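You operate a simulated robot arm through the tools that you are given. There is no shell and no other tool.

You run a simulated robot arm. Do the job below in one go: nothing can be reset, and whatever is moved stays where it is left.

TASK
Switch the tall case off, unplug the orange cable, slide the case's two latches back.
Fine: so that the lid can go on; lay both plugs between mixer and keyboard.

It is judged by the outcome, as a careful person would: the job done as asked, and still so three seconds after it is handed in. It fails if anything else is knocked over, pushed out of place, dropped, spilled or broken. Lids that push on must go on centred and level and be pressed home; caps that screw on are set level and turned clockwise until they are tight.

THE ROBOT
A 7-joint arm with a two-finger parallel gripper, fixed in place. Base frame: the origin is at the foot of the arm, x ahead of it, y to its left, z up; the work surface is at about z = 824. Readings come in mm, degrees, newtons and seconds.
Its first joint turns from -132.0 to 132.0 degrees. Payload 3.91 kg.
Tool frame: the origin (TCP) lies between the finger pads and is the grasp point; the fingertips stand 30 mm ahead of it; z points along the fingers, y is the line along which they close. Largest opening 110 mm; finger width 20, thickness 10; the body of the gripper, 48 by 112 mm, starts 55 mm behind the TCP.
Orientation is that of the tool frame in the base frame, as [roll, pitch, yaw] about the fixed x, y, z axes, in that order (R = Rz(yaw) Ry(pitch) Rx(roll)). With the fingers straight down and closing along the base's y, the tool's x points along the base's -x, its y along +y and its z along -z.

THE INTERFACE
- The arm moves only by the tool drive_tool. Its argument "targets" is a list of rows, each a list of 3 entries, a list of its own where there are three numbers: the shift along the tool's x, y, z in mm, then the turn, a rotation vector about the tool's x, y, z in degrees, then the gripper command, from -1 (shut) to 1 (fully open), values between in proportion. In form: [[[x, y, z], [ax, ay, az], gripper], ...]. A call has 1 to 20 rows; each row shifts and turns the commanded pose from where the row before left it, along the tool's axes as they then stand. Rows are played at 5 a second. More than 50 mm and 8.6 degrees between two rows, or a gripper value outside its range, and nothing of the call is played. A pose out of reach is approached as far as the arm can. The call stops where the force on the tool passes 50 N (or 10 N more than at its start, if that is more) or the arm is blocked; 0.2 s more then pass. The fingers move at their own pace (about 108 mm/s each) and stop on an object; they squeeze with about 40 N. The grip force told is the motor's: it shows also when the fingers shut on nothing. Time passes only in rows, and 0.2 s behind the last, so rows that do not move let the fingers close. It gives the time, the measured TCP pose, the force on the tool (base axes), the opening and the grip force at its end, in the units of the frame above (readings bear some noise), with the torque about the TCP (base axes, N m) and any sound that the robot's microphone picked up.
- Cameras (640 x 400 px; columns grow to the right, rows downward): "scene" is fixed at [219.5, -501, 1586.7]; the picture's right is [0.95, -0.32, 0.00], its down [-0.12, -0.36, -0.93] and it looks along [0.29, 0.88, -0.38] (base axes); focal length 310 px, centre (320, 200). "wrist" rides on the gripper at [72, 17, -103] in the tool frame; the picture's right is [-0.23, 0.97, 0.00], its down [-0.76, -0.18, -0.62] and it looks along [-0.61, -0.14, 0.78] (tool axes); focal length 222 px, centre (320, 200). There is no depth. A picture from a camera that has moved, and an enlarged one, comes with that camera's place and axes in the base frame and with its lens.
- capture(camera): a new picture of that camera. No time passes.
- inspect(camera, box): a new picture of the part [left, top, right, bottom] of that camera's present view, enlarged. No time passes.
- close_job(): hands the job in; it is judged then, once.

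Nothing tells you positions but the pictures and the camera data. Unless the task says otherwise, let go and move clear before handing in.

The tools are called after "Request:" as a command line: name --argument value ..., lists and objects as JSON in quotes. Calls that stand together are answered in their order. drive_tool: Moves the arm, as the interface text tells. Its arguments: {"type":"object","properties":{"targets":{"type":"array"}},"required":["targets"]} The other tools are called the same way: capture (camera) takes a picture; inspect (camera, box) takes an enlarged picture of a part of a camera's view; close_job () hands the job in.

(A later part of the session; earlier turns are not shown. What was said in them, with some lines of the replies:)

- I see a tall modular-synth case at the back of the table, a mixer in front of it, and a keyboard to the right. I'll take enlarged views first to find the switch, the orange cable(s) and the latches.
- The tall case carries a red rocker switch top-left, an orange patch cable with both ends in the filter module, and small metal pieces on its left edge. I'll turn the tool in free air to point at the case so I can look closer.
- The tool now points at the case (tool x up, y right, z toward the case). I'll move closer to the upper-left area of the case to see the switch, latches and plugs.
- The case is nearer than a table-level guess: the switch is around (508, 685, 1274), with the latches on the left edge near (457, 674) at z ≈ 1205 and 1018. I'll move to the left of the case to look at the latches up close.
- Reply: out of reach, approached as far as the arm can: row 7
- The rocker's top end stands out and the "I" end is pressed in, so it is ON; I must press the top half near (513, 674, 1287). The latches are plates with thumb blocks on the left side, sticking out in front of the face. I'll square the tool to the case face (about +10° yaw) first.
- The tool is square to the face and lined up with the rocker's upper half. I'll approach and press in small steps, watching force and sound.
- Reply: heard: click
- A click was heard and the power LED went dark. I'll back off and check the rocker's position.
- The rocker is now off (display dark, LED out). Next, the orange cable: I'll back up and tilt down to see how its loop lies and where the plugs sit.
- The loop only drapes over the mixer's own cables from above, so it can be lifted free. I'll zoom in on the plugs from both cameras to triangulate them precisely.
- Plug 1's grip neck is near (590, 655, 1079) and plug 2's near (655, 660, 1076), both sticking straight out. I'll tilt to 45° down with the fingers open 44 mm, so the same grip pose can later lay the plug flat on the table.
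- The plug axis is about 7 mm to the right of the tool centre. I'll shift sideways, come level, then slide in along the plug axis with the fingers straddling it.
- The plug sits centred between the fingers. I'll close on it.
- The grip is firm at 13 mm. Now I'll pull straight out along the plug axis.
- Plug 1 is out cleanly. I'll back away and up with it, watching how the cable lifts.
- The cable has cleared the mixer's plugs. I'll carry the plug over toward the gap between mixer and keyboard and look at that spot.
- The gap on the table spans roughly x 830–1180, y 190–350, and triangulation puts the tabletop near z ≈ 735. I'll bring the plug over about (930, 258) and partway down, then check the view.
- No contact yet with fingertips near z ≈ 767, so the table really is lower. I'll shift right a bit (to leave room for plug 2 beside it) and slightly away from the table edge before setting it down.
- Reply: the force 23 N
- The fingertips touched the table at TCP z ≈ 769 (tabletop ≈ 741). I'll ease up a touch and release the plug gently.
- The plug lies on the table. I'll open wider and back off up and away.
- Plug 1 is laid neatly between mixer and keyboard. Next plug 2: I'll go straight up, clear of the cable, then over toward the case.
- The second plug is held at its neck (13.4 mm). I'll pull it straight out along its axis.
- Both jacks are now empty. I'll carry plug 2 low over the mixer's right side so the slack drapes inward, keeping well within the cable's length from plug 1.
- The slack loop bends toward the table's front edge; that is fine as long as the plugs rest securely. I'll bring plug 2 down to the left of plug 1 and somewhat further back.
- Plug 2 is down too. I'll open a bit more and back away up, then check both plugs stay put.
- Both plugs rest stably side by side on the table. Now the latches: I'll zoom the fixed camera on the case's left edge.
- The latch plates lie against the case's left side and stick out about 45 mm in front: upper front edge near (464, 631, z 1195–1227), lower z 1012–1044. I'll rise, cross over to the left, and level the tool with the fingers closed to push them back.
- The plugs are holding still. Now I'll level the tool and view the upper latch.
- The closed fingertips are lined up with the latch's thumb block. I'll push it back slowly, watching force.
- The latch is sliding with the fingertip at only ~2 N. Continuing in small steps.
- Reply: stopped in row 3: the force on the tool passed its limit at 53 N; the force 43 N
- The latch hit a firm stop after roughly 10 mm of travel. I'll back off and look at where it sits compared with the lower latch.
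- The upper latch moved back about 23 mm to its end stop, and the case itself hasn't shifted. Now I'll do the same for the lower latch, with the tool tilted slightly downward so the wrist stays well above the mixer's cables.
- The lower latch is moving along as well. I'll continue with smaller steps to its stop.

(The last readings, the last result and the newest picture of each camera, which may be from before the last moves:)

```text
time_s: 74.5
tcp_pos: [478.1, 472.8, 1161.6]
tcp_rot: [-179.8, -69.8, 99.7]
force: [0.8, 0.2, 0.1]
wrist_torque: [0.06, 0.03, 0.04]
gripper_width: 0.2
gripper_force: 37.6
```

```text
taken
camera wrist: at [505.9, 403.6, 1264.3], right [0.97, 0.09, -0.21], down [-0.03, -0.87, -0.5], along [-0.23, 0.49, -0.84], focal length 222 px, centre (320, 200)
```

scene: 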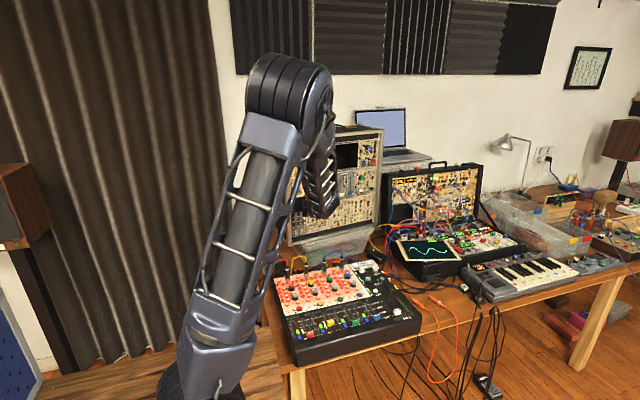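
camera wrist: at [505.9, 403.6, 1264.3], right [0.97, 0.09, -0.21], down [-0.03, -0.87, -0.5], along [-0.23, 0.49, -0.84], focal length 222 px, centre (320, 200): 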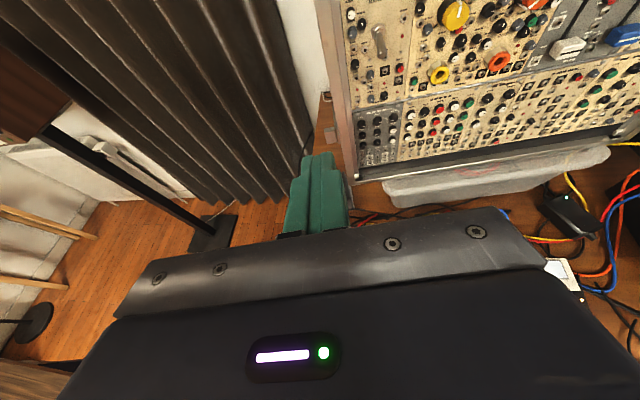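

Request:
drive_tool --targets '[[[0.5, 39, -16.9], [0, 0, 0], -1], [[0.5, 39, -16.9], [0, 0, 0], -1], [[0.5, 39, -16.9], [0, 0, 0], -1], [[0.5, 39, -16.9], [0, 0, 0], -1], [[0.5, 39, -16.9], [0, 0, 0], -1], [[0.5, 39, -16.9], [0, 0, 0], -1], [[0.5, 39, -16.9], [0, 0, 0], -1], [[0.5, 39, -16.9], [0, 0, 0], -1], [[0, 39, -10], [0, 0, 0], -1], [[0, 39, -10], [0, 0, 0], -1]]'

Request:
inspect --camera "scene" --box '[264, 155, 312, 185]'

Request:
inspect --camera "scene" --box '[264, 200, 312, 230]'

Request:
capture --camera "scene"

Request:
inspect --camera "scene" --box '[380, 240, 540, 390]'

```text
time_s: 76.7
tcp_pos: [886.5, 398.6, 1218.1]
tcp_rot: [179.8, -69.9, 99.9]
force: [0.2, -0.3, 0.9]
wrist_torque: [-0.06, -0.02, -0.03]
gripper_width: 0.2
gripper_force: 38.1
```

```text
13.33 times, centred on (288, 170) of scene
camera zoom: at [219.5, -501.0, 1586.7], right [0.95, -0.32, 0.0], down [-0.12, -0.36, -0.93], along [0.29, 0.88, -0.38], focal length 4135 px, centre (747, 600)
```

zoom: 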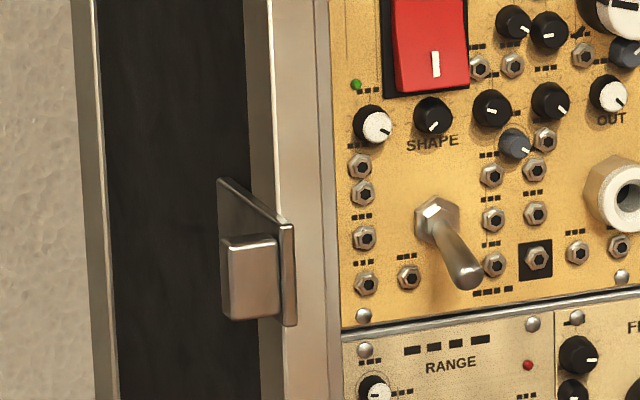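

```text
13.33 times, centred on (288, 215) of scene
camera zoom: at [219.5, -501.0, 1586.7], right [0.95, -0.32, 0.0], down [-0.12, -0.36, -0.93], along [0.29, 0.88, -0.38], focal length 4135 px, centre (747, 0)
```

zoom: 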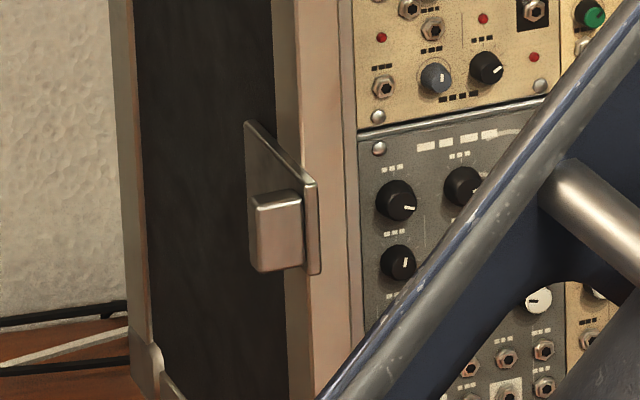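

```text
taken
```

scene: 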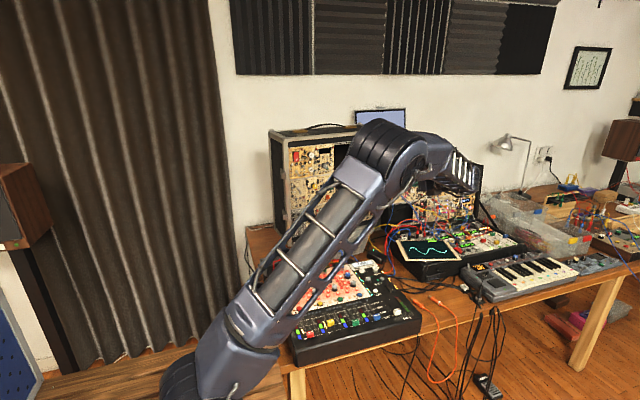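

```text
2.67 times, centred on (460, 315) of scene
camera zoom: at [219.5, -501.0, 1586.7], right [0.95, -0.32, 0.0], down [-0.12, -0.36, -0.93], along [0.29, 0.88, -0.38], focal length 827 px, centre (-53, -107)
```

zoom: 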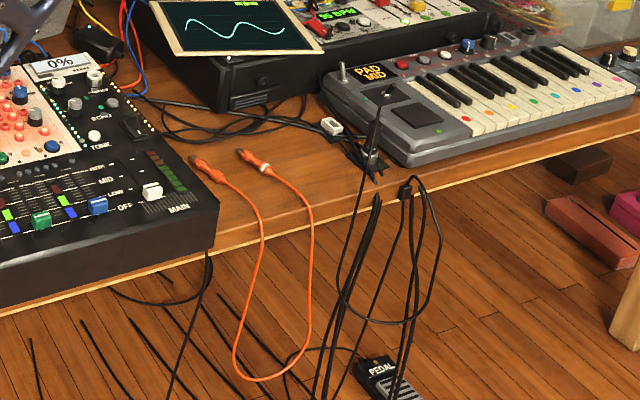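

Both latches moved back by the same amount (~24 mm) to their end stops, the plugs are still lying in place, and the case hasn't shifted. I'll move the arm up clear and take a final look at everything.

Request:
drive_tool --targets '[[[30, -30, -25], [0, 0, 0], 0], [[30, -30, -25], [0, 0, 0], 0], [[30, -30, -25], [0, 0, 0], 0], [[20, -30, -20], [0, 0, 0], 0], [[0, 0, 0], [0, 0, 0], 0], [[0, 0, 0], [0, 0, 0], 0]]'

Request:
capture --camera "scene"

Request:
capture --camera "wrist"

Request:
inspect --camera "scene" --box '[255, 115, 395, 255]'

Request:
inspect --camera "scene" --box '[380, 240, 540, 390]'

```text
time_s: 78.1
tcp_pos: [776.9, 327.7, 1357.5]
tcp_rot: [-180.0, -69.9, 99.7]
force: [-0.3, 0.4, -0.6]
wrist_torque: [-0.03, 0.02, -0.03]
gripper_width: 54.9
gripper_force: 0.0
```

```text
taken
```

scene: 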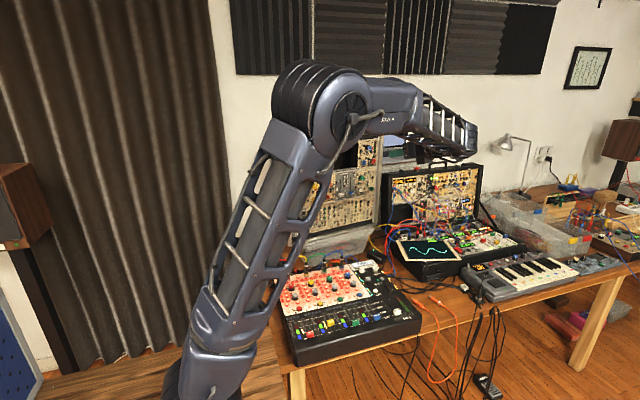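

```text
taken
camera wrist: at [805.4, 257.7, 1460.4], right [0.97, 0.09, -0.21], down [-0.03, -0.86, -0.5], along [-0.23, 0.49, -0.84], focal length 222 px, centre (320, 200)
```

wrist: 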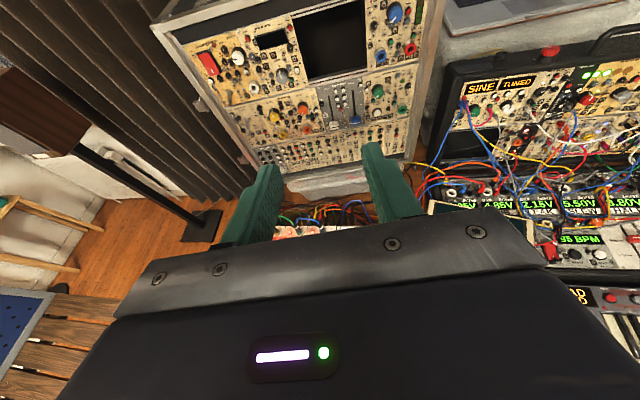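

```text
2.86 times, centred on (325, 185) of scene
camera zoom: at [219.5, -501.0, 1586.7], right [0.95, -0.32, 0.0], down [-0.12, -0.36, -0.93], along [0.29, 0.88, -0.38], focal length 886 px, centre (306, 243)
```

zoom: 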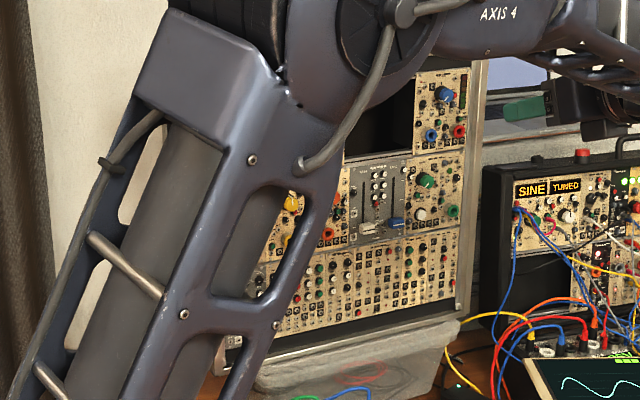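

```text
2.67 times, centred on (460, 315) of scene
camera zoom: at [219.5, -501.0, 1586.7], right [0.95, -0.32, 0.0], down [-0.12, -0.36, -0.93], along [0.29, 0.88, -0.38], focal length 827 px, centre (-53, -107)
```

zoom: 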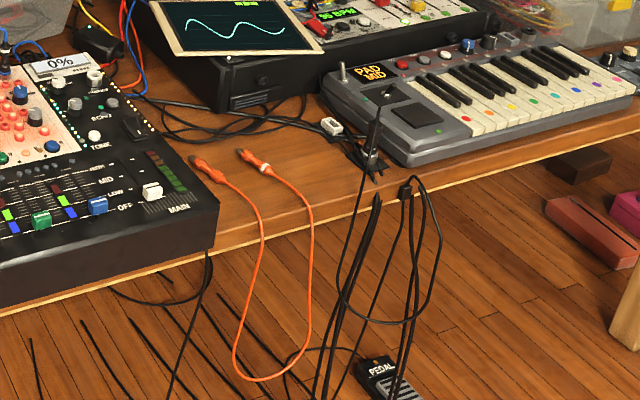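

The tall case is off, both ends of the orange cable are unplugged and lie between mixer and keyboard, and both latches are slid back to their stops. Nothing else was disturbed and the arm is clear, so I'm handing in.

Request:
close_job

```text
The job is handed in.
```

The tall case is switched off, the orange cable is unplugged at both ends, and both latches are slid back. I've handed the job in.

- **Switch:** I pressed the top of the red rocker and heard it click. The power light and the display went dark.
- **Orange cable:** both plugs lie side by side on the table between the mixer and the keyboard. The slack hangs in a loop over the table's front edge. The plugs hadn't moved when I last checked, about 26 seconds after I set the second one down.
- **Latches:** each slid back about 24 mm to a firm stop, and the case did not shift. By my estimate from the pictures, the plates still stick out about 12–18 mm in front of the case. I didn't test the lid.

Nothing else looked moved in the final pictures, and the arm is clear of everything.
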